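You operate a simulated robot arm through the tools that you are given. There is no shell and no other tool. Be economical: measure what you need, move in short steps, check, and stop when the job is done.

The job below is to be done with a simulated two-armed robot. You get a single attempt, and the scene is never put back.

JOB
Fetch the orange cup and set it on the back board of the right bench. Take the short profile on the top of the green table and put it away on the far end of the back board. Put the 80 mm steel block from the top of the green table on the back board of the left bench. Fetch the small seals box and set it on the glass pane on the end table of the right bench. Fetch the brown small cap from the far end of the back board and set it on the shelf of the green table. Put the ticket from the far end of the back board on the end table of the right bench. Put the blue pot on the far end of the back board away on the top of the green table. Take the cap from the end table of the right bench and leave it on the panel there. Stack the small box marked "plugs" from the far end of the back board on top of the small box labelled "hinges". Fetch the blue brush from the far end of the back board and set it on the steel deck of the left bench. Put the 15 mm thick packer from the back board of the right bench on top of the small carton there. Open the left drawer. The order is free. Set down upright: orange cup, small seals box, small cap, blue pot.

It is judged by the outcome, as a careful person would: the job done as asked, and still so three seconds after it is handed in. It fails if anything else is knocked over, pushed out of place, dropped, spilled or broken. Lids that push on must go on centred and level and be pressed home; caps that screw on are set level and turned clockwise until they are tight.

ROBOT AND FRAMES
Two 6-joint arms with two-finger parallel grippers on one trunk, on a base that drives. Base frame: it is fixed to the floor where the robot stands at the start and does not move with it; the origin is under the middle of the robot, x ahead of it, y to its left, z up; the surface under the hand at the start is at about z = 0.86. Readings come in m, degrees, newtons and seconds.
The left shoulder is at the start at [-0.077, 0.177, 0.832], the right one opposite. With the tool pointing down near the work surface each hand reaches from about 0.1 to 0.72 m from the robot's upright axis, wherever it stands, measured 20 degrees to its own side. Places, roughly: back board of the left bench [-1.3, 3.6, 0.8]; back board of the right bench [-1.3, 1.6, 0.8]; blue pot [-1.5, 0, 1]; brush [-1, 0.5, 1]; cap (5x4x3 cm) [-1.8, -0.1, 0.9]; end table of the right bench [-2, 0.2, 0.8]; far end of the back board [-1.3, 0.2, 0.8]; glass pane (19x19x2 cm) [-1.9, 0, 0.8]; left drawer [-4.3, 2.9, 0.7]; orange cup (10x7x8 cm) [0.5, 0.2, 0.9]; panel (19x19x2 cm) [-2, -0.2, 0.8]; shelf of the green table [0.6, 0, 0.3]; short profile (12x8x7 cm) [0.7, 0.2, 0.9]; small box [-1.25, 0.25, 0.75]; small cap [-1.25, -0.25, 0.75]; small carton [-1, 1.75, 0.75]; small seals box [0.5, -0.25, 1]; steel block [0.75, -0.25, 0.75]; steel deck of the left bench [-1.8, 3.7, 0.8]; thick packer [-1, 1.5, 0.75]; ticket [-1.25, -0.25, 0.75]; top of the green table [0.6, 0, 0.9]. Payload 1.57 kg a hand.
Tool frame (each hand has its own): the origin (TCP) lies between the finger pads and is the grasp point; the fingertips stand 0.03 m ahead of it; z points along the fingers, y is the line along which they close. The gripper opens to 0.08 m. The fingers are 0.017 m wide and 0.012 m thick; the gripper's body (0.04 by 0.082 m) begins 0.08 m behind the TCP.
Orientation is told as [roll, pitch, yaw] about the base's x, y, z axes, in that order, counted from this pose: with the fingers straight down and closing along the base's y, the tool's x points along the base's -x, its y along +y and its z along -z.

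CONTROLS
- The arms move only by the tool drive_tool. It takes "left_commands", "right_commands" or both (then of equal length, played together; a hand with none holds still); each is a list that holds one entry, the list of rows, each a list of 7 numbers: the shift along the tool's x, y, z in cm, then the turn, a rotation vector about the tool's x, y, z in degrees, then the finger opening in cm, from 0 to 8. In form: [[[x, y, z, rx, ry, rz, hand], ...]]. A call has 1 to 10 rows; each row is the pose to reach, as a shift and turn from the pose commanded when the call began, along the tool's axes at that moment. Each row takes 0.2 s and may step no farther than 0.05 m and 8.6 degrees from the row before; otherwise, or with a gripper value out of range, the whole call is refused. Where a pose cannot be reached the arm comes as near as it can. A force on the tool above 40 N (or 10 N above the force at the start of the call, whichever is more), or a blocked arm, ends the call early, and 0.2 s more pass. Each finger travels about 0.072 m/s and halts on what it meets, pressing with about 32 N; the grip force reading is that of the motor and also rises with nothing between the fingers. The clock runs only during rows and for 0.2 s after the last one: add rows that repeat a pose to give the fingers time. The reply holds the time, the measured pose of the TCP, the force on the tool along the base axes, the opening and the grip force, in the units named above and with some noise, with the torque about the TCP (base axes, N m) and any sound that the robot's microphone picked up, and new pictures: "views" is both (left out), scene, wrist or none (wrist: the cameras of the hands that moved).
- Cameras (640 x 400 px; columns grow to the right, rows downward): "scene" is now at [0.0391, 0.0168, 1.5461]; the picture's right is [0.25, -0.97, 0.00], its down [-0.72, -0.18, -0.67] and it looks along [0.65, 0.16, -0.74] (base axes); focal length 282 px, centre (320, 200). "left" rides on the left gripper at [0.072, 0.007, -0.122] in its tool frame; the picture's right is [-0.09, 1.00, 0.00], its down [-0.84, -0.08, -0.54] and it looks along [-0.54, -0.05, 0.84] (tool axes); focal length 238 px, centre (320, 200). "right" rides on the right gripper at [0.072, -0.007, -0.122] in its tool frame; the picture's right is [0.09, 1.00, 0.00], its down [-0.84, 0.08, -0.54] and it looks along [-0.54, 0.05, 0.84] (tool axes); focal length 238 px, centre (320, 200). There is no depth. A picture from a camera that has moved, and an enlarged one, comes with that camera's place and axes in the base frame and with its lens. The place of the scene camera against the robot may be out by one fixed shift of up to 0.018 m in any direction.
- move_column(by): slides the trunk up (or, below 0, down) by that many m; the arms and the scene camera ride with it, the base frame stays. It gives what a move gives, with no picture.
- drive_base(legs): drives the robot by 1 to 6 legs, each [ahead, left, turn to the left] in m, m and degrees, along the robot's own axes; the way and the turn of a leg run together, so that a leg with both is an arc; at most 1.5 m and 180 degrees a leg. The arms and the cameras ride along, it lands a little off, and it stops where it bumps. It gives what a move gives, and a new picture of the scene camera.
- turn_head(pan, tilt): turns the head with the scene camera to pan (to the left, within 143 degrees either way) and tilt (down, from -29 to 69), counted from straight ahead of the robot. It gives what a move gives, and a new picture of the scene camera.
- enlarge(camera, box): a new picture of the part [left, top, right, bottom] of that camera's present view, enlarged. It takes no simulated time.
- hand_in(): hands the job in; it is judged then, once.

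Go step by step. Nothing tells you exact positions but the pictures and the camera data: compare them with the known pose of the tool, close in by small moves and look again before you grip or let go. The budget is 556 turns and 360 pictures, counting those below and the enlarged ones. Unless the task says otherwise, let go and move clear before handing in, and close with one line.

The tools are called after ">>>" by a JSON object that holds its "method" and its "body". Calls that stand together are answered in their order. drive_tool: Moves the arms, as the interface text tells. Its arguments: {"type":"object","properties":{"left_commands":{"type":"array"},"right_commands":{"type":"array"},"views":{"type":"string","enum":["both","scene","wrist","none"]}},"required":[]} The other tools are called the same way: move_column (by) slides the trunk up or down; drive_base (legs) drives the base; turn_head (pan, tilt) turns the head that bears the scene camera; enlarge (camera, box) takes an enlarged picture of a part of a camera's view; hand_in () hands the job in.

At the start:

```text
t: 0.0
left_ee_pos: [0.3867, 0.1496, 1.1379]
left_tool_rot: [0.1, 0.0, 0.1]
left_wrist_force: [-0.7, 0.5, 0.5]
left_ft_torque: [0.03, 0.01, 0.02]
left_finger_gap: 0.0797
left_gripper_force: 0.1
right_ee_pos: [0.4111, -0.1866, 1.1224]
right_tool_rot: [0.0, 0.0, 0.0]
right_wrist_force: [0.0, -0.1, -0.6]
right_ft_torque: [0.02, -0.02, 0.0]
right_finger_gap: 0.0801
right_gripper_force: 0.0
trunk travel left (down, up): [-0.275, 0.053]
robot x, y, heading: [-0.0015, 0.0036, 0.0]
head pan, tilt: [14.2, 47.8]
```

scene: 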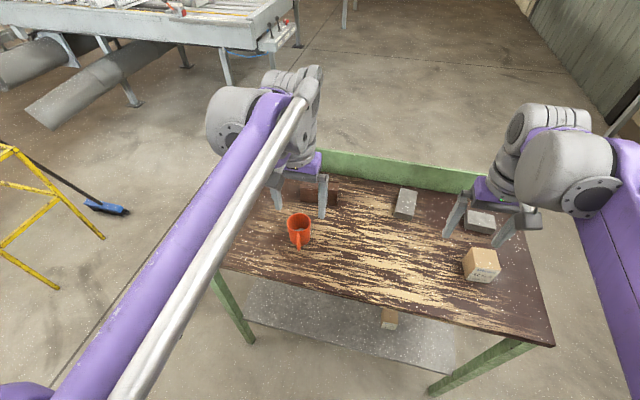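
right: 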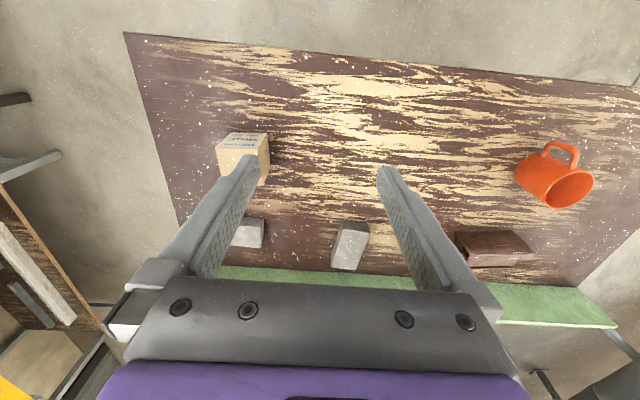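
left: 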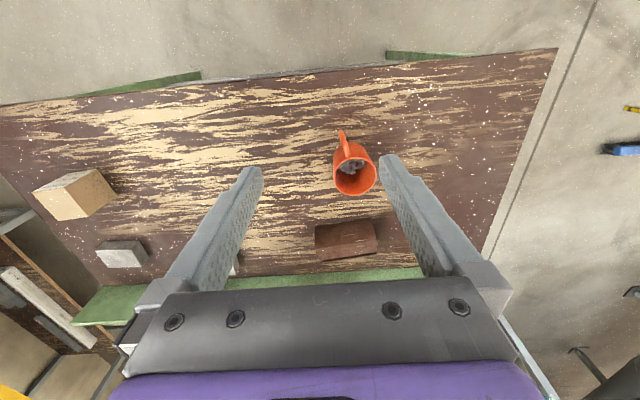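

I see the green table ahead with the orange cup, a brown profile, two steel blocks and a small box; I will look closer before moving.

>>> {"method": "enlarge", "body": {"camera": "scene", "box": [220, 150, 560, 360]}}

>>> {"method": "enlarge", "body": {"camera": "right", "box": [130, 100, 630, 330]}}

>>> {"method": "enlarge", "body": {"camera": "left", "box": [20, 100, 440, 330]}}

```text
1.88 times, centred on (390, 255) of scene
camera zoom: at [0.0391, 0.0168, 1.5461], right [0.25, -0.97, 0.0], down [-0.72, -0.18, -0.67], along [0.65, 0.16, -0.74], focal length 532 px, centre (188, 96)
```

zoom: 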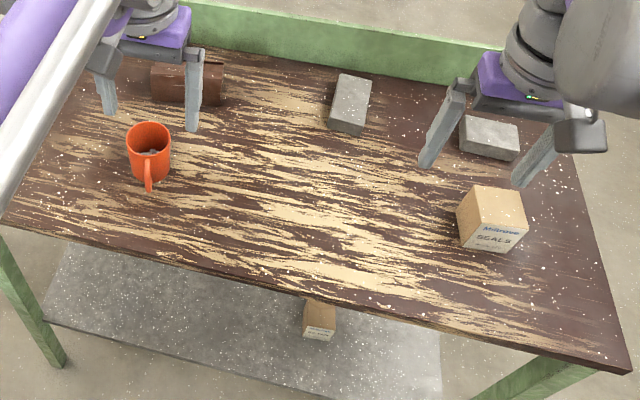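

```text
1.28 times, centred on (380, 215) of right
camera zoom: at [0.3387, -0.1935, 1.244], right [-0.09, 1.0, 0.0], down [0.84, 0.08, 0.54], along [0.54, 0.05, -0.84], focal length 305 px, centre (243, 181)
```

zoom: 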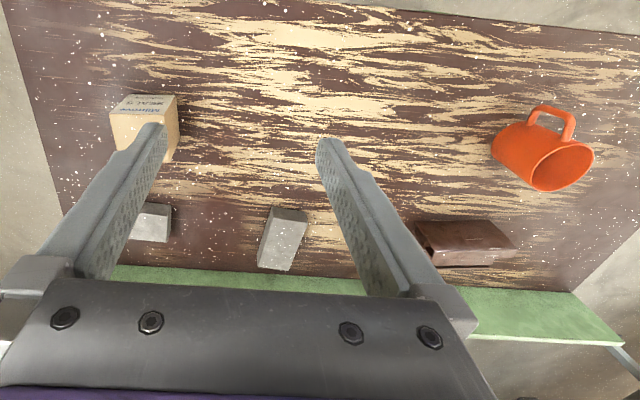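

```text
1.52 times, centred on (230, 215) of left
camera zoom: at [0.3132, 0.1567, 1.2605], right [0.09, 1.0, 0.0], down [0.84, -0.08, 0.54], along [0.54, -0.05, -0.84], focal length 363 px, centre (457, 177)
```

zoom: 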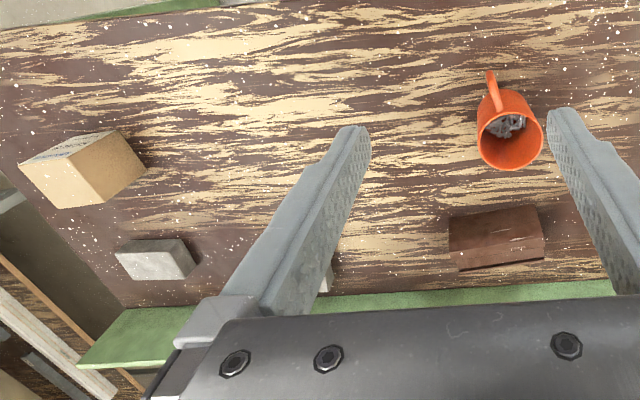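

The 80 mm block looks like the right one (about 80x50 mm); the other is about 115 mm long. I'll look around at the other places first.

>>> {"method": "turn_head", "body": {"pan": 140, "tilt": 25}}

>>> {"method": "turn_head", "body": {"pan": -143, "tilt": 25}}

>>> {"method": "turn_head", "body": {"pan": 80, "tilt": 20}}

```text
t: 2.1
left_ee_pos: [0.3849, 0.1495, 1.1382]
left_tool_rot: [0.0, 0.0, 0.0]
left_wrist_force: [-0.2, -0.3, -0.3]
left_ft_torque: [-0.03, -0.04, 0.01]
left_finger_gap: 0.0801
left_gripper_force: 0.1
right_ee_pos: [0.4108, -0.1881, 1.1216]
right_tool_rot: [0.0, 0.0, 0.1]
right_wrist_force: [0.1, -0.6, 0.7]
right_ft_torque: [-0.03, -0.01, -0.02]
right_finger_gap: 0.0802
right_gripper_force: 0.0
trunk travel left (down, up): [-0.275, 0.053]
robot x, y, heading: [-0.0037, -0.0003, 0.3]
head pan, tilt: [140.0, 25.0]
camera scene: at [-0.108, 0.0567, 1.5806], right [0.64, 0.77, 0.0], down [0.32, -0.27, -0.91], along [-0.69, 0.58, -0.42], focal length 282 px, centre (320, 200)
```

scene: 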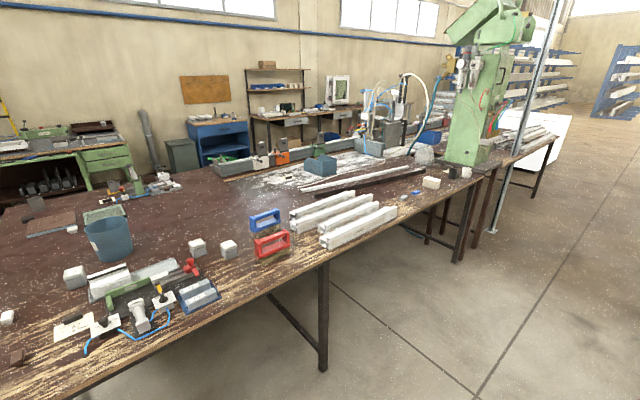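

```text
t: 6.0
left_ee_pos: [0.3859, 0.1502, 1.1385]
left_tool_rot: [0.0, -0.1, 0.1]
left_wrist_force: [-0.5, 0.6, 0.7]
left_ft_torque: [-0.03, 0.03, -0.03]
left_finger_gap: 0.08
left_gripper_force: 0.1
right_ee_pos: [0.4107, -0.1872, 1.1207]
right_tool_rot: [0.0, 0.1, 0.0]
right_wrist_force: [-0.2, -0.7, 0.9]
right_ft_torque: [0.0, 0.03, 0.0]
right_finger_gap: 0.0802
right_gripper_force: 0.1
trunk travel left (down, up): [-0.275, 0.053]
robot x, y, heading: [-0.0013, -0.0014, 0.1]
head pan, tilt: [-143.0, 25.0]
camera scene: at [-0.111, -0.0581, 1.5806], right [-0.6, 0.8, 0.0], down [0.34, 0.25, -0.91], along [-0.72, -0.55, -0.42], focal length 282 px, centre (320, 200)
```

scene: 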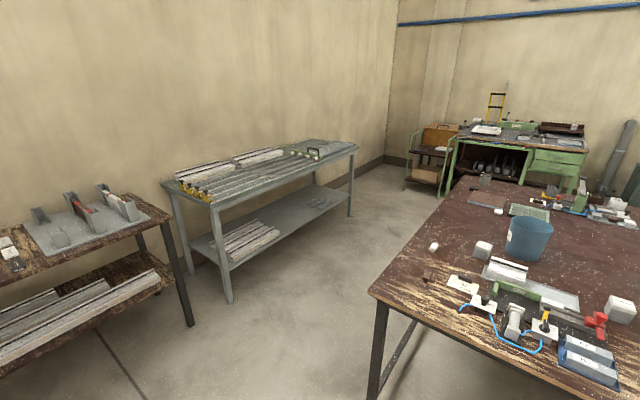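

```text
t: 9.1
left_ee_pos: [0.3856, 0.1505, 1.1371]
left_tool_rot: [0.0, 0.1, 0.1]
left_wrist_force: [0.9, 0.3, 0.7]
left_ft_torque: [0.0, 0.01, 0.02]
left_finger_gap: 0.0801
left_gripper_force: 0.0
right_ee_pos: [0.4105, -0.1877, 1.1228]
right_tool_rot: [0.0, 0.0, 0.0]
right_wrist_force: [0.6, -0.2, -1.0]
right_ft_torque: [-0.01, -0.01, 0.03]
right_finger_gap: 0.08
right_gripper_force: 0.0
trunk travel left (down, up): [-0.275, 0.053]
robot x, y, heading: [-0.0027, -0.0009, -0.2]
head pan, tilt: [80.0, 20.0]
camera scene: at [-0.0213, 0.0891, 1.5887], right [0.98, -0.17, 0.0], down [-0.06, -0.34, -0.94], along [0.16, 0.93, -0.34], focal length 282 px, centre (320, 200)
```

scene: 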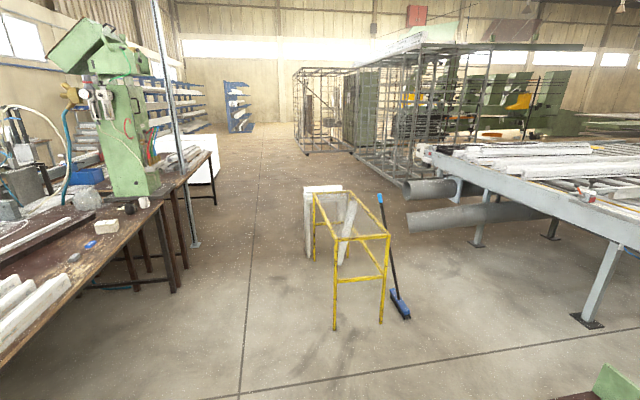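

The right bench is the long brown table behind; the aisle at its end is about 1.1 m wide. Now I start with the green table: right hand above the seals box, left hand above the profile.

>>> {"method": "turn_head", "body": {"pan": 0, "tilt": 55}}

>>> {"method": "drive_tool", "body": {"right_commands": [[[-2, -5, 0, 0, 0, 0, 8], [-4, -10, 2, 0, 0, 0, 8], [-4, -10, 6, 0, 0, 0, 8]]], "left_commands": [[[-4, 2, 0, 0, 0, 0, 8], [-9, 4, 0, 0, 0, 0, 8], [-14, 5, 0, 0, 0, 0, 8]]]}}

```text
t: 10.7
left_ee_pos: [0.3854, 0.1499, 1.1377]
left_tool_rot: [0.0, 0.0, 0.0]
left_wrist_force: [1.2, 1.2, -0.5]
left_ft_torque: [0.01, 0.02, -0.01]
left_finger_gap: 0.0802
left_gripper_force: 0.1
right_ee_pos: [0.4123, -0.1872, 1.1218]
right_tool_rot: [0.0, -0.1, 0.1]
right_wrist_force: [0.2, 0.3, -0.3]
right_ft_torque: [0.03, -0.02, 0.03]
right_finger_gap: 0.0804
right_gripper_force: 0.0
trunk travel left (down, up): [-0.275, 0.053]
robot x, y, heading: [0.0006, -0.0021, 0.1]
head pan, tilt: [0.0, 55.0]
camera scene: at [0.0346, -0.0026, 1.5366], right [0.0, -1.0, 0.0], down [-0.82, 0.0, -0.57], along [0.57, 0.0, -0.82], focal length 282 px, centre (320, 200)
```

scene: 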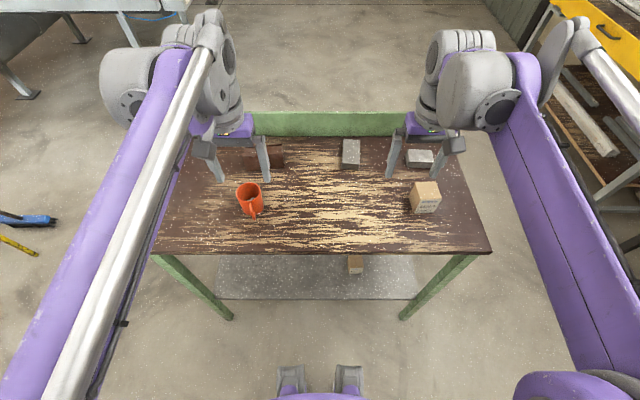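

```text
refused: row 1 steps farther than a row can; nothing moved
```

Row step was a bit long; I repeat with smaller rows.

>>> {"method": "drive_tool", "body": {"right_commands": [[[-1, -4, 0, 0, 0, 0, 8], [-2, -7, 2, 0, 0, 0, 8], [-3, -10, 4, 0, 0, 0, 8], [-3, -10, 6, 0, 0, 0, 8]]], "left_commands": [[[-4, 1, 0, 0, 0, 0, 8], [-8, 3, 0, 0, 0, 0, 8], [-12, 5, 0, 0, 0, 0, 8], [-15, 5, 0, 0, 0, 0, 8]]], "views": "wrist"}}

```text
t: 11.7
left_ee_pos: [0.537, 0.2005, 1.1343]
left_tool_rot: [0.1, 0.1, 0.0]
left_wrist_force: [0.5, 0.7, 0.0]
left_ft_torque: [0.0, 0.01, 0.02]
left_finger_gap: 0.0801
left_gripper_force: 0.0
right_ee_pos: [0.442, -0.2881, 1.0598]
right_tool_rot: [0.0, 0.0, 0.0]
right_wrist_force: [-0.2, 0.3, 0.0]
right_ft_torque: [0.02, 0.05, -0.02]
right_finger_gap: 0.0801
right_gripper_force: 0.1
trunk travel left (down, up): [-0.275, 0.053]
robot x, y, heading: [-0.0003, 0.0008, -0.1]
head pan, tilt: [0.0, 55.0]
camera right: at [0.3706, -0.2942, 1.1826], right [-0.09, 1.0, 0.0], down [0.84, 0.08, 0.54], along [0.54, 0.05, -0.84], focal length 238 px, centre (320, 200)
camera left: at [0.4644, 0.2061, 1.2573], right [0.09, 1.0, 0.0], down [0.84, -0.08, 0.54], along [0.54, -0.05, -0.84], focal length 238 px, centre (320, 200)
```

right: 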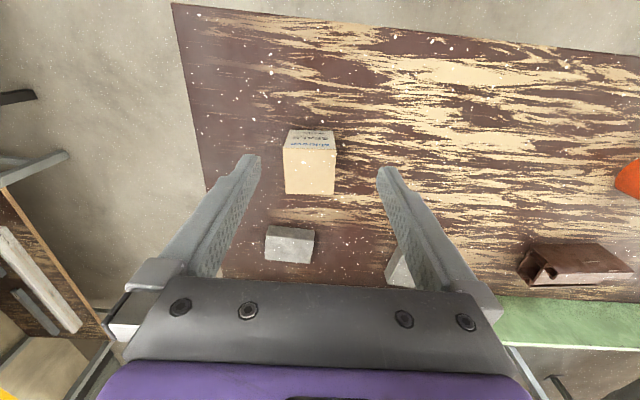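
left: 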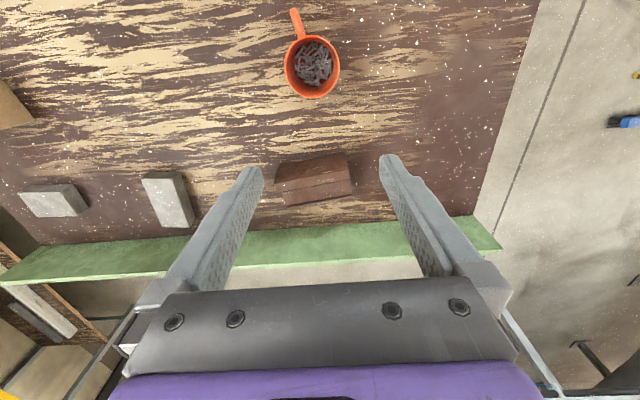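

>>> {"method": "enlarge", "body": {"camera": "left", "box": [240, 120, 400, 220]}}

>>> {"method": "drive_tool", "body": {"right_commands": [[[-4, -1, 2, 0, 0, 0, 8], [-5.2, -1, 6, 0, 0, 0, 8], [-5.2, -1, 10, 0, 0, 0, 8]]], "views": "wrist"}}

```text
4.00 times, centred on (320, 170) of left
camera zoom: at [0.4644, 0.2061, 1.2573], right [0.09, 1.0, 0.0], down [0.84, -0.08, 0.54], along [0.54, -0.05, -0.84], focal length 953 px, centre (320, 320)
```

zoom: 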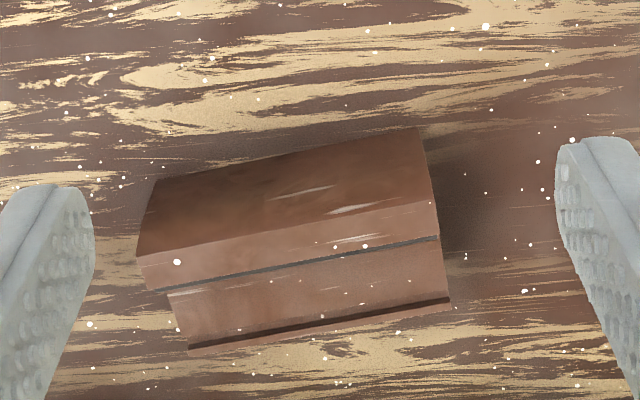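

```text
t: 12.5
left_ee_pos: [0.5362, 0.1985, 1.1335]
left_tool_rot: [-0.1, 0.0, 0.0]
left_wrist_force: [0.2, 0.3, 0.0]
left_ft_torque: [0.02, 0.01, -0.02]
left_finger_gap: 0.0795
left_gripper_force: 0.0
right_ee_pos: [0.4965, -0.2987, 0.9592]
right_tool_rot: [0.0, 0.0, 0.0]
right_wrist_force: [1.0, 0.9, -0.2]
right_ft_torque: [0.02, -0.02, -0.01]
right_finger_gap: 0.0802
right_gripper_force: 0.1
trunk travel left (down, up): [-0.275, 0.053]
robot x, y, heading: [0.0012, -0.0029, -0.1]
head pan, tilt: [0.0, 55.0]
camera right: at [0.4239, -0.3048, 1.0817], right [-0.09, 1.0, 0.0], down [0.84, 0.08, 0.54], along [0.54, 0.05, -0.84], focal length 238 px, centre (320, 200)
```

right: 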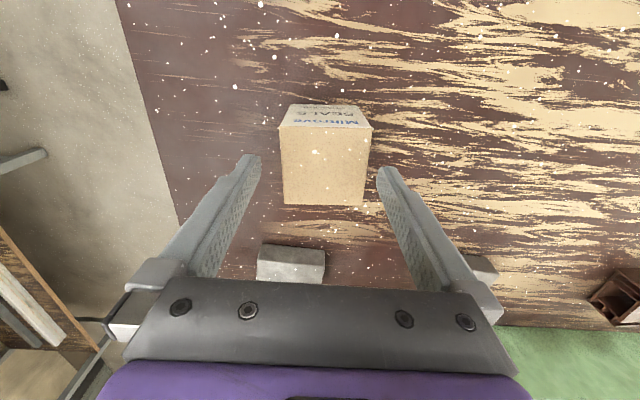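

Box is well between the fingers; I lower and grip it.

>>> {"method": "drive_tool", "body": {"right_commands": [[[0.4, 0.3, 3, 0, 0, 0, 8], [0.4, 0.3, 5.4, 0, 0, 0, 8], [0.4, 0.3, 5.4, 0, 0, 0, 4], [0.4, 0.3, 5.4, 0, 0, 0, 4], [0.4, 0.3, 5.4, 0, 0, 0, 4]]], "views": "wrist"}}

```text
t: 13.7
left_ee_pos: [0.5356, 0.1988, 1.1348]
left_tool_rot: [0.0, 0.0, -0.1]
left_wrist_force: [0.6, 0.3, -0.8]
left_ft_torque: [-0.01, 0.0, 0.02]
left_finger_gap: 0.0801
left_gripper_force: 0.0
right_ee_pos: [0.4916, -0.2949, 0.9083]
right_tool_rot: [0.0, 0.0, 0.0]
right_wrist_force: [-0.5, -0.2, 0.7]
right_ft_torque: [-0.03, -0.01, 0.0]
right_finger_gap: 0.0603
right_gripper_force: 31.9
trunk travel left (down, up): [-0.275, 0.053]
robot x, y, heading: [-0.0031, -0.0033, 0.1]
head pan, tilt: [0.0, 55.0]
camera right: at [0.4205, -0.3004, 1.0303], right [-0.09, 1.0, 0.0], down [0.84, 0.08, 0.54], along [0.54, 0.05, -0.84], focal length 238 px, centre (320, 200)
```

right: 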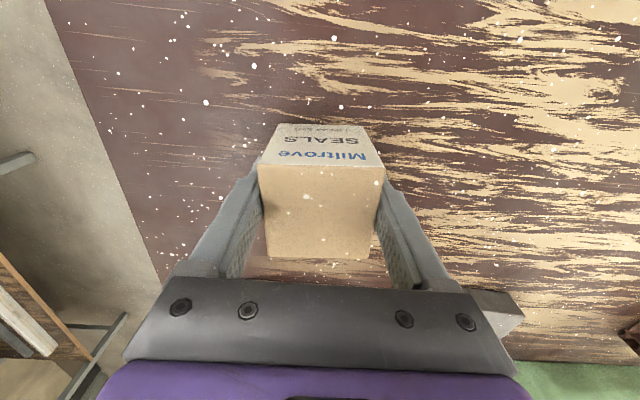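

Seals box gripped (60 mm). I lift it and look at the profile more closely.

>>> {"method": "drive_tool", "body": {"right_commands": [[[0, 0, -4, 0, 0, 0, 4], [0, 0, -8, 0, 0, 0, 4], [0, 0, -12, 0, 0, 0, 4], [4, 0, -15, 0, 0, 0, 4]]], "left_commands": [[[3, 0, 4, 0, 0, 0, 8], [6, 0, 8, 0, 0, 0, 8], [6, 0, 10, 0, 0, 0, 8], [6, 0, 10, 0, 0, 0, 8]]], "views": "both"}}

>>> {"method": "enlarge", "body": {"camera": "scene", "box": [220, 120, 320, 220]}}

```text
t: 14.7
left_ee_pos: [0.4752, 0.2019, 1.0372]
left_tool_rot: [0.0, -0.2, -0.1]
left_wrist_force: [-0.3, -0.4, -0.5]
left_ft_torque: [-0.04, -0.05, 0.05]
left_finger_gap: 0.0803
left_gripper_force: 0.1
right_ee_pos: [0.4435, -0.2959, 1.0585]
right_tool_rot: [0.0, -0.1, 0.0]
right_wrist_force: [-0.4, -0.2, 0.0]
right_ft_torque: [-0.01, -0.04, -0.01]
right_finger_gap: 0.0396
right_gripper_force: 0.0
trunk travel left (down, up): [-0.275, 0.053]
robot x, y, heading: [-0.0012, -0.0012, 0.2]
head pan, tilt: [0.0, 55.0]
camera scene: at [0.0313, -0.0022, 1.5366], right [0.0, -1.0, 0.0], down [-0.82, 0.0, -0.58], along [0.58, 0.0, -0.82], focal length 282 px, centre (320, 200)
camera right: at [0.3724, -0.3011, 1.1809], right [-0.09, 1.0, 0.0], down [0.84, 0.08, 0.54], along [0.54, 0.05, -0.84], focal length 238 px, centre (320, 200)
camera left: at [0.4024, 0.208, 1.1597], right [0.09, 1.0, 0.0], down [0.84, -0.08, 0.54], along [0.54, -0.05, -0.84], focal length 238 px, centre (320, 200)
```

scene: 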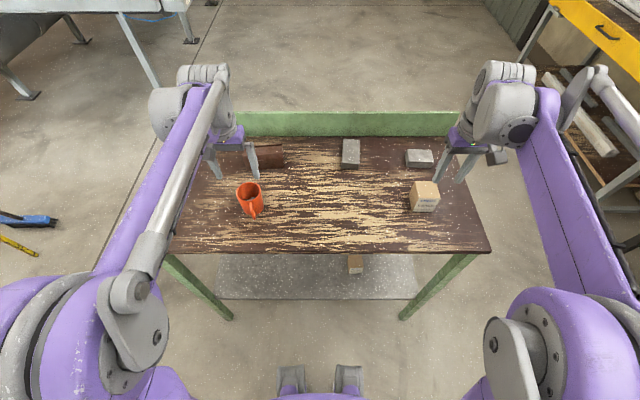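
right: 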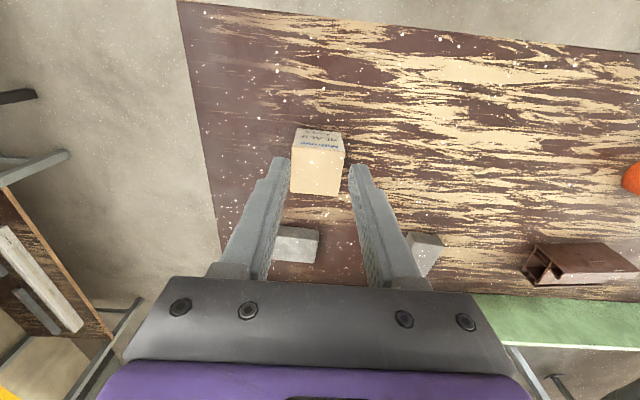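
left: 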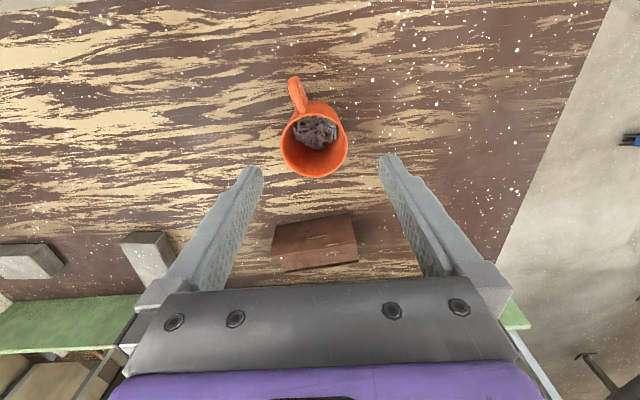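

```text
4.00 times, centred on (270, 170) of scene
camera zoom: at [0.0313, -0.0022, 1.5366], right [0.0, -1.0, 0.0], down [-0.82, 0.0, -0.58], along [0.58, 0.0, -0.82], focal length 1130 px, centre (520, 320)
```

zoom: 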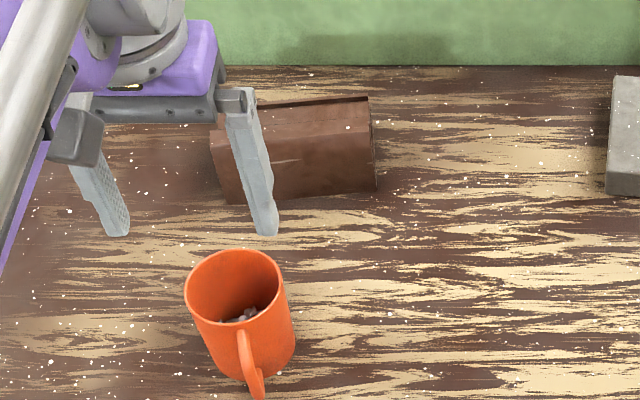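

The box slipped out and stayed standing on the table. I look at it closely before a firmer, deeper grip.

>>> {"method": "enlarge", "body": {"camera": "right", "box": [240, 110, 400, 210]}}

>>> {"method": "enlarge", "body": {"camera": "scene", "box": [380, 130, 480, 230]}}

>>> {"method": "enlarge", "body": {"camera": "right", "box": [490, 210, 640, 310]}}

```text
4.00 times, centred on (320, 160) of right
camera zoom: at [0.3724, -0.3011, 1.1809], right [-0.09, 1.0, 0.0], down [0.84, 0.08, 0.54], along [0.54, 0.05, -0.84], focal length 953 px, centre (320, 360)
```

zoom: 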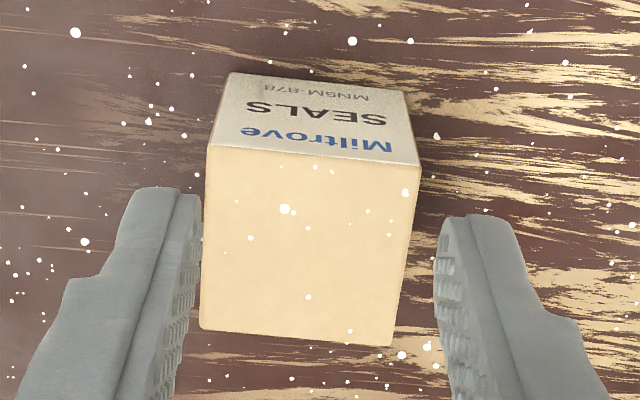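

```text
4.00 times, centred on (430, 180) of scene
camera zoom: at [0.0313, -0.0022, 1.5366], right [0.0, -1.0, 0.0], down [-0.82, 0.0, -0.58], along [0.58, 0.0, -0.82], focal length 1130 px, centre (-120, 280)
```

zoom: 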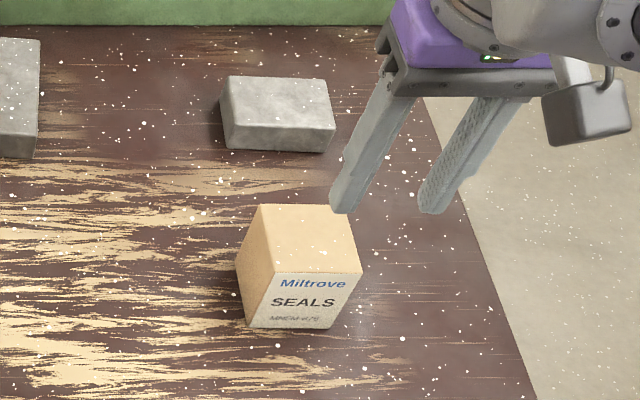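

```text
4.00 times, centred on (565, 260) of right
camera zoom: at [0.3724, -0.3011, 1.1809], right [-0.09, 1.0, 0.0], down [0.84, 0.08, 0.54], along [0.54, 0.05, -0.84], focal length 953 px, centre (-660, -40)
```

zoom: 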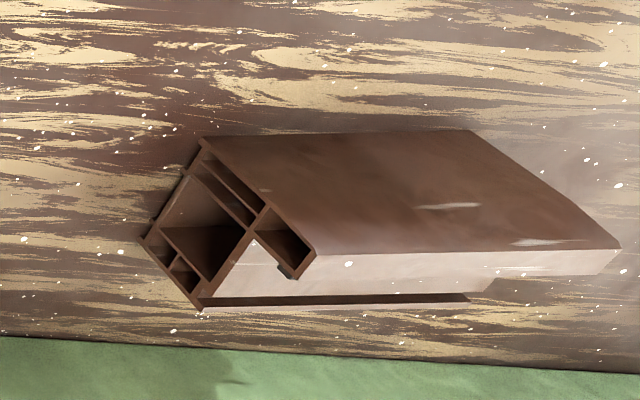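

The box sits undisturbed at about (0.498, -0.295), 60 mm wide. I re-grip lower, closing fully, then lift slowly.

>>> {"method": "drive_tool", "body": {"right_commands": [[[-2, 0, 1, 0, 0, 0, 8], [-4, 0, 3, 0, 0, 0, 8], [-5.4, 0.1, 6, 0, 0, 0, 8], [-5.4, 0.1, 10, 0, 0, 0, 8], [-5.4, 0.1, 13, 0, 0, 0, 8], [-5.4, 0.1, 16, 0, 0, 0, 8], [-5.4, 0.1, 16, 0, 0, 0, 0], [-5.4, 0.1, 16, 0, 0, 0, 0], [-5.4, 0.1, 16, 0, 0, 0, 0], [-5.4, 0.1, 16, 0, 0, 0, 0]]], "views": "none"}}

>>> {"method": "drive_tool", "body": {"right_commands": [[[0, 0, -0.2, 0, 0, 0, 0], [0, 0, -0.5, 0, 0, 0, 0], [0, 0, -0.9, 0, 0, 0, 0], [0, 0, -1.3, 0, 0, 0, 0], [0, 0, -1.8, 0, 0, 0, 0], [0, 0, -2.3, 0, 0, 0, 0]]], "views": "wrist"}}

```text
t: 16.9
left_ee_pos: [0.4782, 0.2015, 1.037]
left_tool_rot: [-0.1, 0.0, 0.0]
left_wrist_force: [0.4, 0.4, -0.3]
left_ft_torque: [0.0, -0.01, 0.02]
left_finger_gap: 0.0799
left_gripper_force: 0.0
right_ee_pos: [0.5037, -0.2935, 0.8984]
right_tool_rot: [-0.1, -0.1, 0.0]
right_wrist_force: [-0.3, 0.1, -1.0]
right_ft_torque: [-0.01, -0.03, 0.01]
right_finger_gap: 0.0596
right_gripper_force: 31.8
trunk travel left (down, up): [-0.275, 0.053]
robot x, y, heading: [0.0013, 0.0003, 0.1]
head pan, tilt: [0.0, 55.0]
```

```text
t: 18.3
left_ee_pos: [0.4786, 0.2012, 1.0367]
left_tool_rot: [0.0, 0.0, -0.1]
left_wrist_force: [0.6, 0.0, 0.2]
left_ft_torque: [0.01, 0.0, 0.03]
left_finger_gap: 0.0801
left_gripper_force: 0.1
right_ee_pos: [0.5037, -0.2948, 0.9202]
right_tool_rot: [0.0, -0.1, 0.0]
right_wrist_force: [0.4, 0.6, -1.2]
right_ft_torque: [0.0, -0.04, -0.02]
right_finger_gap: 0.0595
right_gripper_force: 32.0
trunk travel left (down, up): [-0.275, 0.053]
robot x, y, heading: [-0.0004, -0.0043, -0.2]
head pan, tilt: [0.0, 55.0]
camera right: at [0.4312, -0.3011, 1.0428], right [-0.09, 1.0, 0.0], down [0.84, 0.08, 0.54], along [0.54, 0.05, -0.84], focal length 238 px, centre (320, 200)
```

right: 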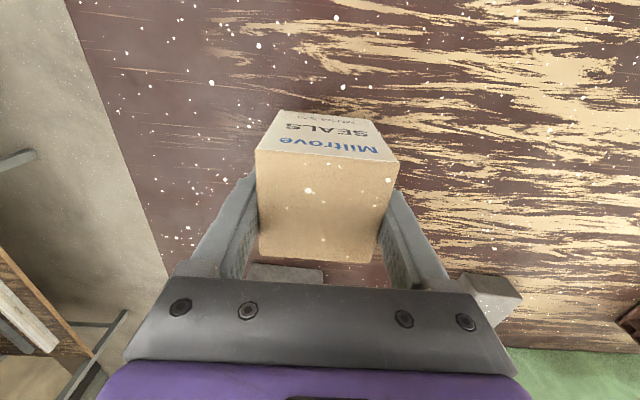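

The box is coming up with the hand. I raise it further at moderate speed and bring the left hand over the profile.

>>> {"method": "drive_tool", "body": {"right_commands": [[[0, 0, -1, 0, 0, 0, 0], [0, 0, -2.5, 0, 0, 0, 0], [0, 0, -4, 0, 0, 0, 0], [0, 0, -6, 0, 0, 0, 0], [1, 0, -8, 0, 0, 0, 0], [3, 0, -10, 0, 0, 0, 0], [5, 0, -12, 0, 0, 0, 0], [8, 0, -14, 0, 0, 0, 0]]], "left_commands": [[[-3, 0, 0, 0, 0, -4, 8], [-6, 0, 0, 0, 0, -8, 8], [-9, 0, 0, 0, 0, -10, 8], [-12, -0.5, 0, 0, 0, -10, 8], [-14, -0.5, 0, 0, 0, -10, 8], [-14, -0.5, 0, 0, 0, -10, 8], [-14, -0.5, 0, 0, 0, -10, 8], [-14, -0.5, 0, 0, 0, -10, 8]]], "views": "both"}}

```text
t: 20.1
left_ee_pos: [0.6154, 0.1964, 1.0387]
left_tool_rot: [0.1, 0.0, 10.0]
left_wrist_force: [1.2, 0.7, -0.9]
left_ft_torque: [-0.01, -0.02, 0.01]
left_finger_gap: 0.0799
left_gripper_force: 0.1
right_ee_pos: [0.4233, -0.2921, 1.0581]
right_tool_rot: [0.1, -0.1, 0.1]
right_wrist_force: [-0.9, -0.4, -0.5]
right_ft_torque: [0.04, -0.02, 0.03]
right_finger_gap: 0.0596
right_gripper_force: 32.5
trunk travel left (down, up): [-0.275, 0.053]
robot x, y, heading: [-0.0042, 0.001, 0.1]
head pan, tilt: [0.0, 55.0]
camera scene: at [0.0331, -0.0024, 1.5366], right [0.0, -1.0, 0.0], down [-0.82, 0.0, -0.57], along [0.57, 0.0, -0.82], focal length 282 px, centre (320, 200)
camera right: at [0.352, -0.2977, 1.1814], right [-0.09, 1.0, 0.0], down [0.84, 0.08, 0.54], along [0.54, 0.05, -0.84], focal length 238 px, centre (320, 200)
camera left: at [0.5425, 0.1909, 1.1609], right [-0.08, 1.0, 0.0], down [0.84, 0.07, 0.54], along [0.54, 0.04, -0.84], focal length 238 px, centre (320, 200)
```

scene: 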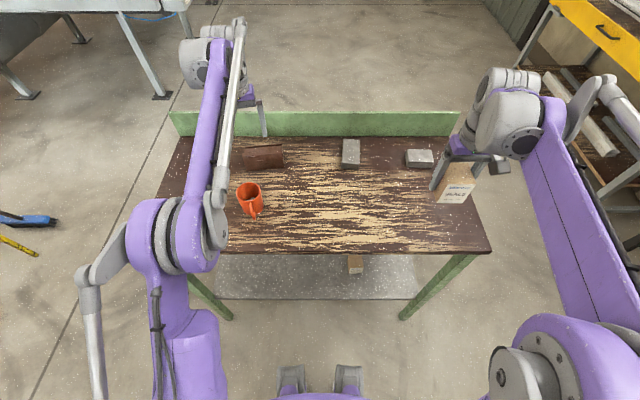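
right: 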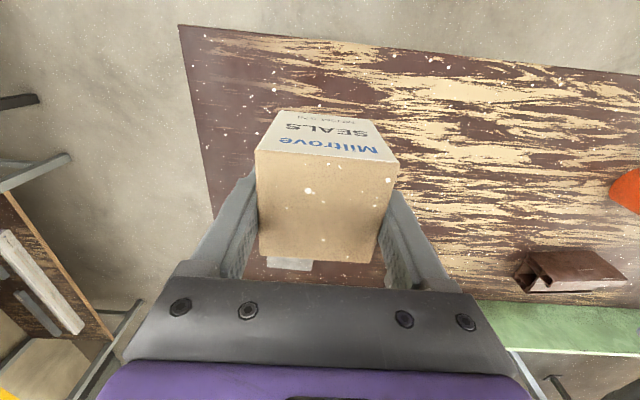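
left: 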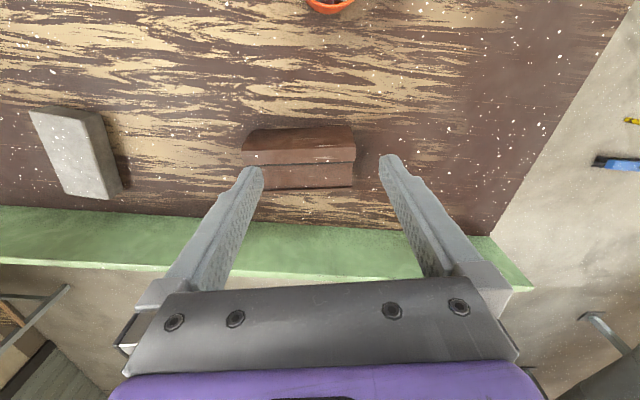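

The profile lies with its length along y, about 12 cm long; I must close across it, so I turn the left hand by about 86° and look at its end.

>>> {"method": "drive_tool", "body": {"left_commands": [[[0, 0, 0, 0, 0, -8.5, 8], [0, 0, 0, 0, 0, -17, 8], [0, 0, 0, 0, 0, -25.5, 8], [0, 0, 0, 0, 0, -34, 8], [0, 0, 0, 0, 0, -42.5, 8], [0, 0, 0, 0, 0, -51, 8], [0, 0, 0, 0, 0, -59.5, 8], [0, 0, 0, 0, 0, -68, 8], [0, 0, 0, 0, 0, -76.5, 8], [0, 0, 0, 0, 0, -85, 8]]], "views": "wrist"}}

```text
t: 22.3
left_ee_pos: [0.6153, 0.1951, 1.038]
left_tool_rot: [0.1, 0.0, 95.1]
left_wrist_force: [-0.7, 0.1, 0.1]
left_ft_torque: [-0.02, -0.01, 0.01]
left_finger_gap: 0.0801
left_gripper_force: 0.0
right_ee_pos: [0.4257, -0.2917, 1.0594]
right_tool_rot: [0.1, 0.1, 0.0]
right_wrist_force: [0.3, 0.6, -0.7]
right_ft_torque: [-0.02, -0.02, 0.02]
right_finger_gap: 0.0594
right_gripper_force: 31.8
trunk travel left (down, up): [-0.275, 0.053]
robot x, y, heading: [0.0002, -0.0003, -0.2]
head pan, tilt: [0.0, 55.0]
camera left: at [0.6152, 0.1226, 1.1605], right [-1.0, 0.0, 0.0], down [0.0, 0.84, 0.54], along [0.0, 0.54, -0.84], focal length 238 px, centre (320, 200)
```

left: 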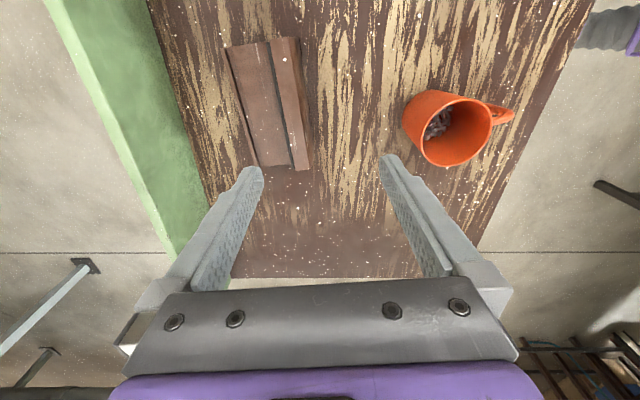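

>>> {"method": "drive_tool", "body": {"left_commands": [[[4, -2, 0, 0, 0, 0, 8], [8, -4, 0, 0, 0, 0, 8], [12, -5, 1, 0, 0, 0, 8], [16, -5, 4, 0, 0, 0, 8], [19, -5, 7, 0, 0, 0, 8]]], "views": "wrist"}}

>>> {"method": "enlarge", "body": {"camera": "left", "box": [230, 80, 390, 200]}}

```text
t: 23.5
left_ee_pos: [0.6551, 0.0133, 0.9566]
left_tool_rot: [0.0, 0.0, 95.0]
left_wrist_force: [0.4, 0.4, -0.3]
left_ft_torque: [0.02, 0.01, 0.0]
left_finger_gap: 0.08
left_gripper_force: 0.0
left hand out of reach, approached as far as the arm can: row 2, 3, 4, 5
right_ee_pos: [0.4254, -0.2928, 1.0581]
right_tool_rot: [0.0, 0.0, 0.0]
right_wrist_force: [-0.4, -0.3, -0.6]
right_ft_torque: [0.01, 0.0, 0.0]
right_finger_gap: 0.0595
right_gripper_force: 32.8
trunk travel left (down, up): [-0.275, 0.053]
robot x, y, heading: [-0.0049, 0.0014, 0.0]
head pan, tilt: [0.0, 55.0]
camera left: at [0.654, -0.0591, 1.0801], right [-1.0, 0.0, 0.0], down [0.0, 0.84, 0.54], along [0.0, 0.54, -0.84], focal length 238 px, centre (320, 200)
```

left: 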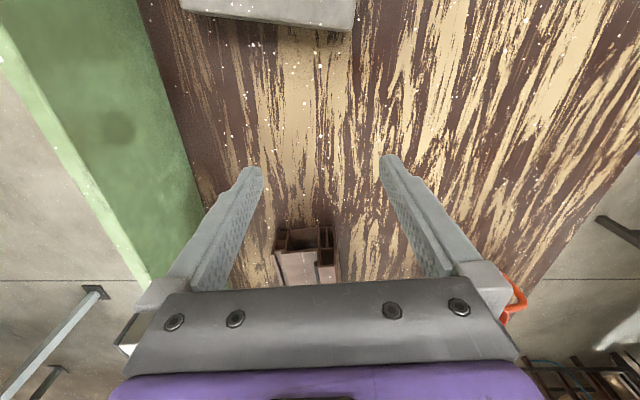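

```text
3.33 times, centred on (310, 140) of left
camera zoom: at [0.654, -0.0591, 1.0801], right [-1.0, 0.0, 0.0], down [0.0, 0.84, 0.54], along [0.0, 0.54, -0.84], focal length 794 px, centre (353, 400)
```

zoom: 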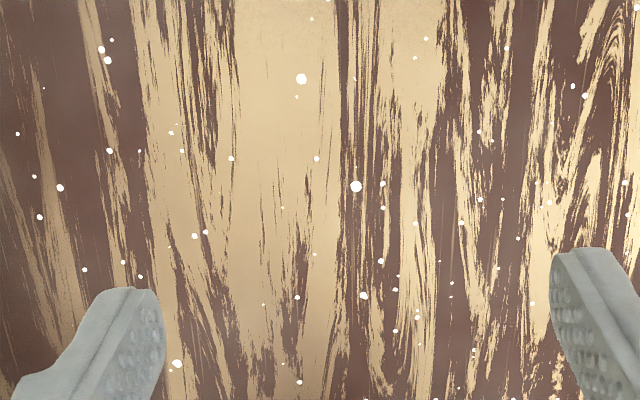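

>>> {"method": "enlarge", "body": {"camera": "left", "box": [260, 210, 360, 290]}}

```text
5.00 times, centred on (310, 250) of left
camera zoom: at [0.654, -0.0591, 1.0801], right [-1.0, 0.0, 0.0], down [0.0, 0.84, 0.54], along [0.0, 0.54, -0.84], focal length 1192 px, centre (370, -50)
```

zoom: 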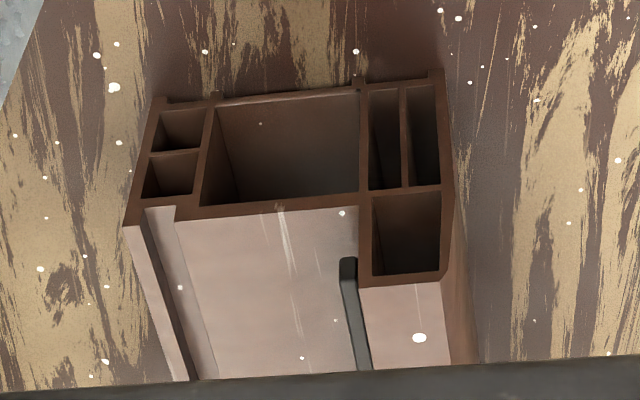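

The cross-section is 68 mm wide at the base, so it fits. I rise, move over its middle and measure.

>>> {"method": "drive_tool", "body": {"left_commands": [[[0, 0, -4, 0, 0, 0, 8], [-4, 0.5, -4, 0, 0, 0, 8], [-8, 0.5, -4, 0, 0, 0, 8], [-12, 0, -4, 0, 0, 0, 8], [-16, 0, -4, 0, 0, 0, 8]]], "views": "wrist"}}

```text
t: 24.7
left_ee_pos: [0.6401, 0.1755, 0.9972]
left_tool_rot: [-0.1, 0.0, 95.0]
left_wrist_force: [0.3, 0.5, 0.1]
left_ft_torque: [-0.01, -0.01, -0.04]
left_finger_gap: 0.08
left_gripper_force: 0.1
left hand out of reach, approached as far as the arm can: row 1
right_ee_pos: [0.4254, -0.2908, 1.0587]
right_tool_rot: [-0.1, -0.1, 0.0]
right_wrist_force: [-0.2, 0.2, -1.4]
right_ft_torque: [-0.01, -0.02, -0.02]
right_finger_gap: 0.0592
right_gripper_force: 32.2
trunk travel left (down, up): [-0.275, 0.053]
robot x, y, heading: [0.0004, 0.0, 0.0]
head pan, tilt: [0.0, 55.0]
camera left: at [0.6394, 0.1034, 1.1202], right [-1.0, 0.01, 0.0], down [0.0, 0.84, 0.54], along [0.0, 0.54, -0.84], focal length 238 px, centre (320, 200)
```

left: 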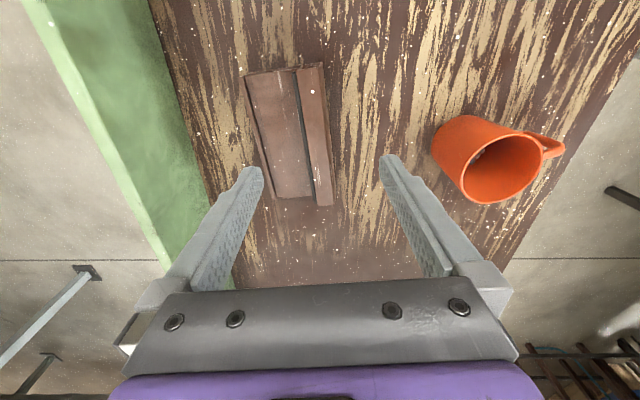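

>>> {"method": "drive_tool", "body": {"left_commands": [[[0, -2.3, 0, 0, 0, 0, 8], [0, -2.4, 3, 0, 0, 0, 8], [0, -2.4, 5, 0, 0, 0, 8]]], "views": "wrist"}}

```text
t: 25.5
left_ee_pos: [0.6649, 0.1776, 0.9477]
left_tool_rot: [0.0, 0.1, 95.0]
left_wrist_force: [0.1, 0.2, 0.1]
left_ft_torque: [0.0, 0.03, 0.0]
left_finger_gap: 0.0799
left_gripper_force: 0.1
left hand out of reach, approached as far as the arm can: row 1
right_ee_pos: [0.4252, -0.2918, 1.0586]
right_tool_rot: [0.0, 0.0, -0.1]
right_wrist_force: [0.5, 0.0, -1.6]
right_ft_torque: [0.02, 0.0, 0.01]
right_finger_gap: 0.0596
right_gripper_force: 31.5
trunk travel left (down, up): [-0.275, 0.053]
robot x, y, heading: [0.0005, 0.0044, 0.1]
head pan, tilt: [0.0, 55.0]
camera left: at [0.665, 0.1053, 1.0717], right [-1.0, 0.0, 0.0], down [0.0, 0.84, 0.54], along [0.0, 0.54, -0.84], focal length 238 px, centre (320, 200)
```

left: 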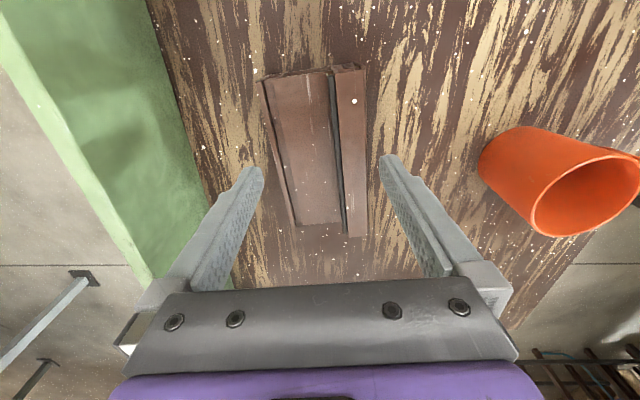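

>>> {"method": "drive_tool", "body": {"left_commands": [[[0, 0, 2, 0, 0, 0, 8], [0, 0, 4, 0, 0, 0, 8], [0, 0, 5.3, 0, 0, 0, 8]]], "views": "wrist"}}

```text
t: 26.3
left_ee_pos: [0.6632, 0.1788, 0.8965]
left_tool_rot: [0.0, 0.0, 95.0]
left_wrist_force: [-0.1, -0.7, -0.4]
left_ft_torque: [0.03, -0.01, -0.01]
left_finger_gap: 0.0797
left_gripper_force: 0.0
right_ee_pos: [0.4255, -0.2916, 1.058]
right_tool_rot: [0.0, 0.1, 0.0]
right_wrist_force: [0.3, 0.3, -0.6]
right_ft_torque: [-0.01, -0.02, 0.03]
right_finger_gap: 0.0595
right_gripper_force: 31.9
trunk travel left (down, up): [-0.275, 0.053]
robot x, y, heading: [-0.0009, 0.0023, 0.2]
head pan, tilt: [0.0, 55.0]
camera left: at [0.6636, 0.1058, 1.0189], right [-1.0, 0.0, 0.0], down [0.0, 0.84, 0.54], along [0.0, 0.54, -0.84], focal length 238 px, centre (320, 200)
```

left: 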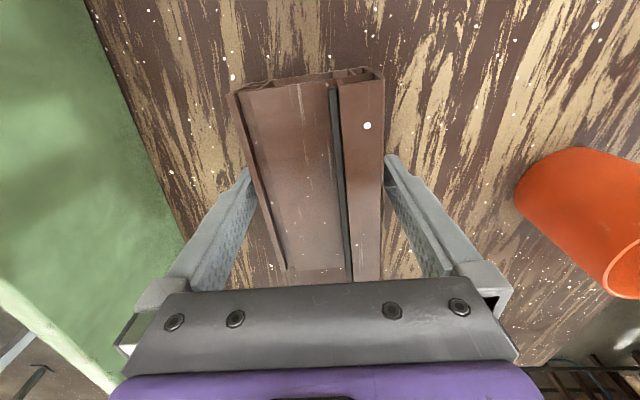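

Fingers straddle the profile; I close and lift slowly.

>>> {"method": "drive_tool", "body": {"left_commands": [[[0, 0, 0, 0, 0, 0, 0], [0, 0, 0, 0, 0, 0, 0], [0, 0, 0, 0, 0, 0, 0], [0, 0, -0.5, 0, 0, 0, 0], [0, 0, -1.2, 0, 0, 0, 0], [0, 0, -2, 0, 0, 0, 0], [0, 0, -3, 0, 0, 0, 0], [0, 0, -4.5, 0, 0, 0, 0]]], "views": "wrist"}}

```text
t: 28.1
left_ee_pos: [0.666, 0.177, 0.9414]
left_tool_rot: [0.0, 0.0, 95.0]
left_wrist_force: [0.3, -0.5, -1.2]
left_ft_torque: [0.0, -0.05, 0.02]
left_finger_gap: 0.0698
left_gripper_force: 31.9
right_ee_pos: [0.4256, -0.2913, 1.0578]
right_tool_rot: [0.0, 0.1, 0.0]
right_wrist_force: [-0.7, -1.0, -0.9]
right_ft_torque: [0.02, -0.02, -0.01]
right_finger_gap: 0.0593
right_gripper_force: 32.4
trunk travel left (down, up): [-0.275, 0.053]
robot x, y, heading: [-0.0002, -0.0011, -0.0]
head pan, tilt: [0.0, 55.0]
camera left: at [0.6653, 0.1051, 1.0645], right [-1.0, 0.0, 0.0], down [0.0, 0.84, 0.54], along [0.0, 0.54, -0.84], focal length 238 px, centre (320, 200)
```

left: 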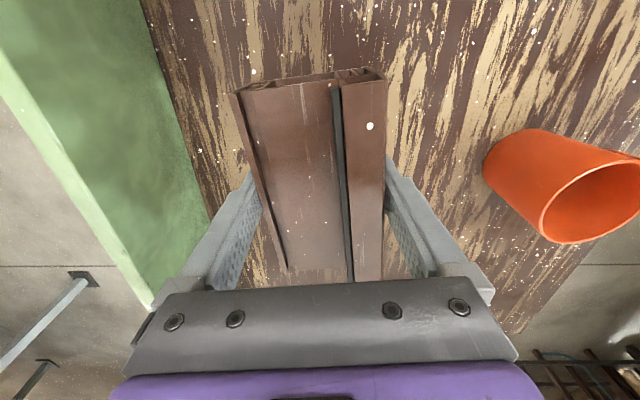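

Profile is held. I lift higher and draw the hand in for driving, then look back at the bench.

>>> {"method": "drive_tool", "body": {"left_commands": [[[0, 0, -3, 0, 0, 0, 0], [0, 0, -6, 0, 0, 0, 0], [0, 0, -9, 0, 0, 0, 0], [0, 2, -12, 0, 0, 4, 0], [0, 5, -13, 0, 0, 8, 0], [0, 8, -13, 0, 0, 12, 0], [0, 12, -13, 0, 0, 12, 0], [0, 16, -13, 0, 0, 12, 0], [0, 20, -13, 0, 0, 12, 0], [-2, 24, -13, 0, 0, 12, 0]]], "right_commands": [[[0, 0, -1, 0, 0, 0, 0], [0, 0, -2, 0, 0, 0, 0], [0, 0, -3, 0, 0, 0, 0], [0, 0, -3, 0, 0, 0, 0], [0, 0, -3, 0, 0, 0, 0], [0, 0, -3, 0, 0, 0, 0], [1, 0, -3, 0, 0, 0, 0], [2, 0, -3, 0, 0, 0, 0], [3, 0, -3, 0, 0, 0, 0], [4, 0, -3, 0, 0, 0, 0]]], "views": "none"}}

>>> {"method": "turn_head", "body": {"pan": -143, "tilt": 25}}

>>> {"method": "enlarge", "body": {"camera": "scene", "box": [360, 160, 640, 400]}}

```text
t: 30.3
left_ee_pos: [0.4235, 0.1803, 1.0747]
left_tool_rot: [0.0, -0.1, 83.0]
left_wrist_force: [-0.3, -0.1, -2.2]
left_ft_torque: [0.0, -0.06, -0.01]
left_finger_gap: 0.0699
left_gripper_force: 32.7
left hand out of reach, approached as far as the arm can: row 2, 3, 4
right_ee_pos: [0.3806, -0.2932, 1.0901]
right_tool_rot: [0.0, -0.1, 0.1]
right_wrist_force: [0.3, 0.1, -1.2]
right_ft_torque: [-0.02, -0.07, 0.01]
right_finger_gap: 0.0594
right_gripper_force: 31.9
trunk travel left (down, up): [-0.275, 0.053]
robot x, y, heading: [0.0011, -0.0007, 0.1]
head pan, tilt: [0.0, 55.0]
```

```text
t: 32.5
left_ee_pos: [0.4248, 0.1787, 1.0765]
left_tool_rot: [0.0, 0.0, 83.0]
left_wrist_force: [-0.8, 0.5, -1.7]
left_ft_torque: [0.01, -0.01, 0.02]
left_finger_gap: 0.0701
left_gripper_force: 32.0
right_ee_pos: [0.3824, -0.2937, 1.0889]
right_tool_rot: [-0.1, 0.0, 0.0]
right_wrist_force: [-0.5, 0.7, -1.5]
right_ft_torque: [0.0, 0.0, 0.02]
right_finger_gap: 0.0595
right_gripper_force: 32.1
trunk travel left (down, up): [-0.275, 0.053]
robot x, y, heading: [0.0003, 0.0003, 0.2]
head pan, tilt: [-143.0, 25.0]
camera scene: at [-0.1108, -0.0581, 1.5806], right [-0.6, 0.8, 0.0], down [0.34, 0.25, -0.91], along [-0.72, -0.55, -0.42], focal length 282 px, centre (320, 200)
```

scene: 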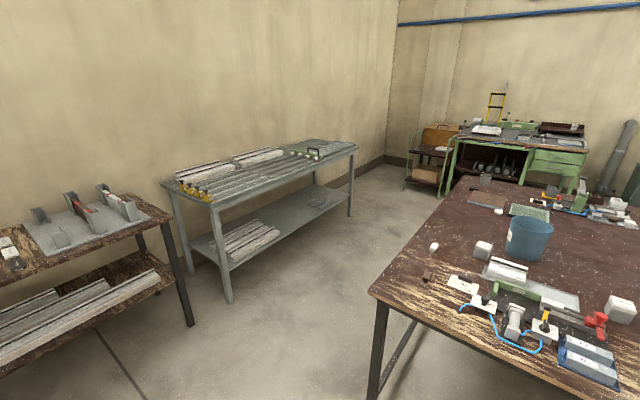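

```text
1.67 times, centred on (500, 280) of scene
camera zoom: at [-0.1108, -0.0581, 1.5806], right [-0.6, 0.8, 0.0], down [0.34, 0.25, -0.91], along [-0.72, -0.55, -0.42], focal length 471 px, centre (20, 67)
```

zoom: 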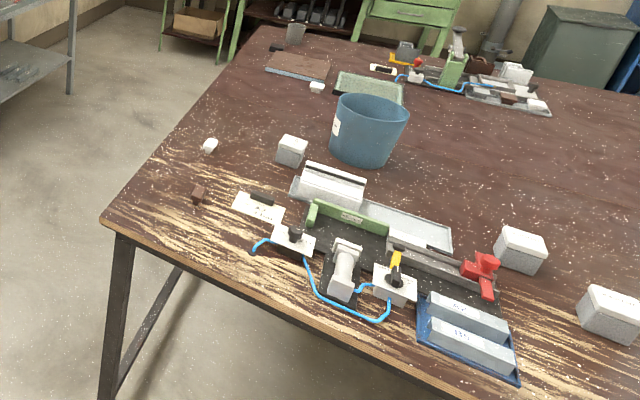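

Both held. I back off a bit, turn left to face +y, and move sideways into the aisle at the end of the right bench.

>>> {"method": "drive_base", "body": {"legs": [[-0.2, 0, 0], [0, 0, 90], [-0.95, 0, 0]]}}

```text
t: 42.5
left_ee_pos: [-0.3726, -0.5356, 1.0746]
left_tool_rot: [0.0, 0.0, 173.0]
left_wrist_force: [0.2, 0.7, -1.7]
left_ft_torque: [0.02, -0.01, -0.02]
left_finger_gap: 0.0696
left_gripper_force: 32.0
right_ee_pos: [0.101, -0.5774, 1.0889]
right_tool_rot: [0.0, 0.0, 90.0]
right_wrist_force: [0.6, 0.8, -0.7]
right_ft_torque: [0.02, 0.0, 0.01]
right_finger_gap: 0.0594
right_gripper_force: 31.8
trunk travel left (down, up): [-0.275, 0.053]
robot x, y, heading: [-0.1893, -0.9618, 90.0]
head pan, tilt: [-143.0, 25.0]
camera scene: at [-0.1332, -1.0775, 1.5806], right [-0.8, -0.6, 0.0], down [-0.25, 0.34, -0.91], along [0.55, -0.72, -0.42], focal length 282 px, centre (320, 200)
```

scene: 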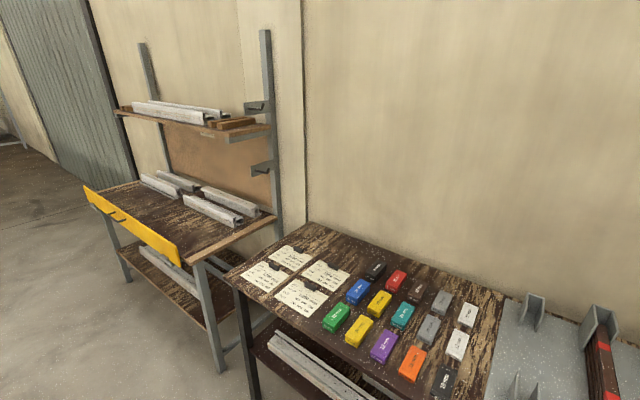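

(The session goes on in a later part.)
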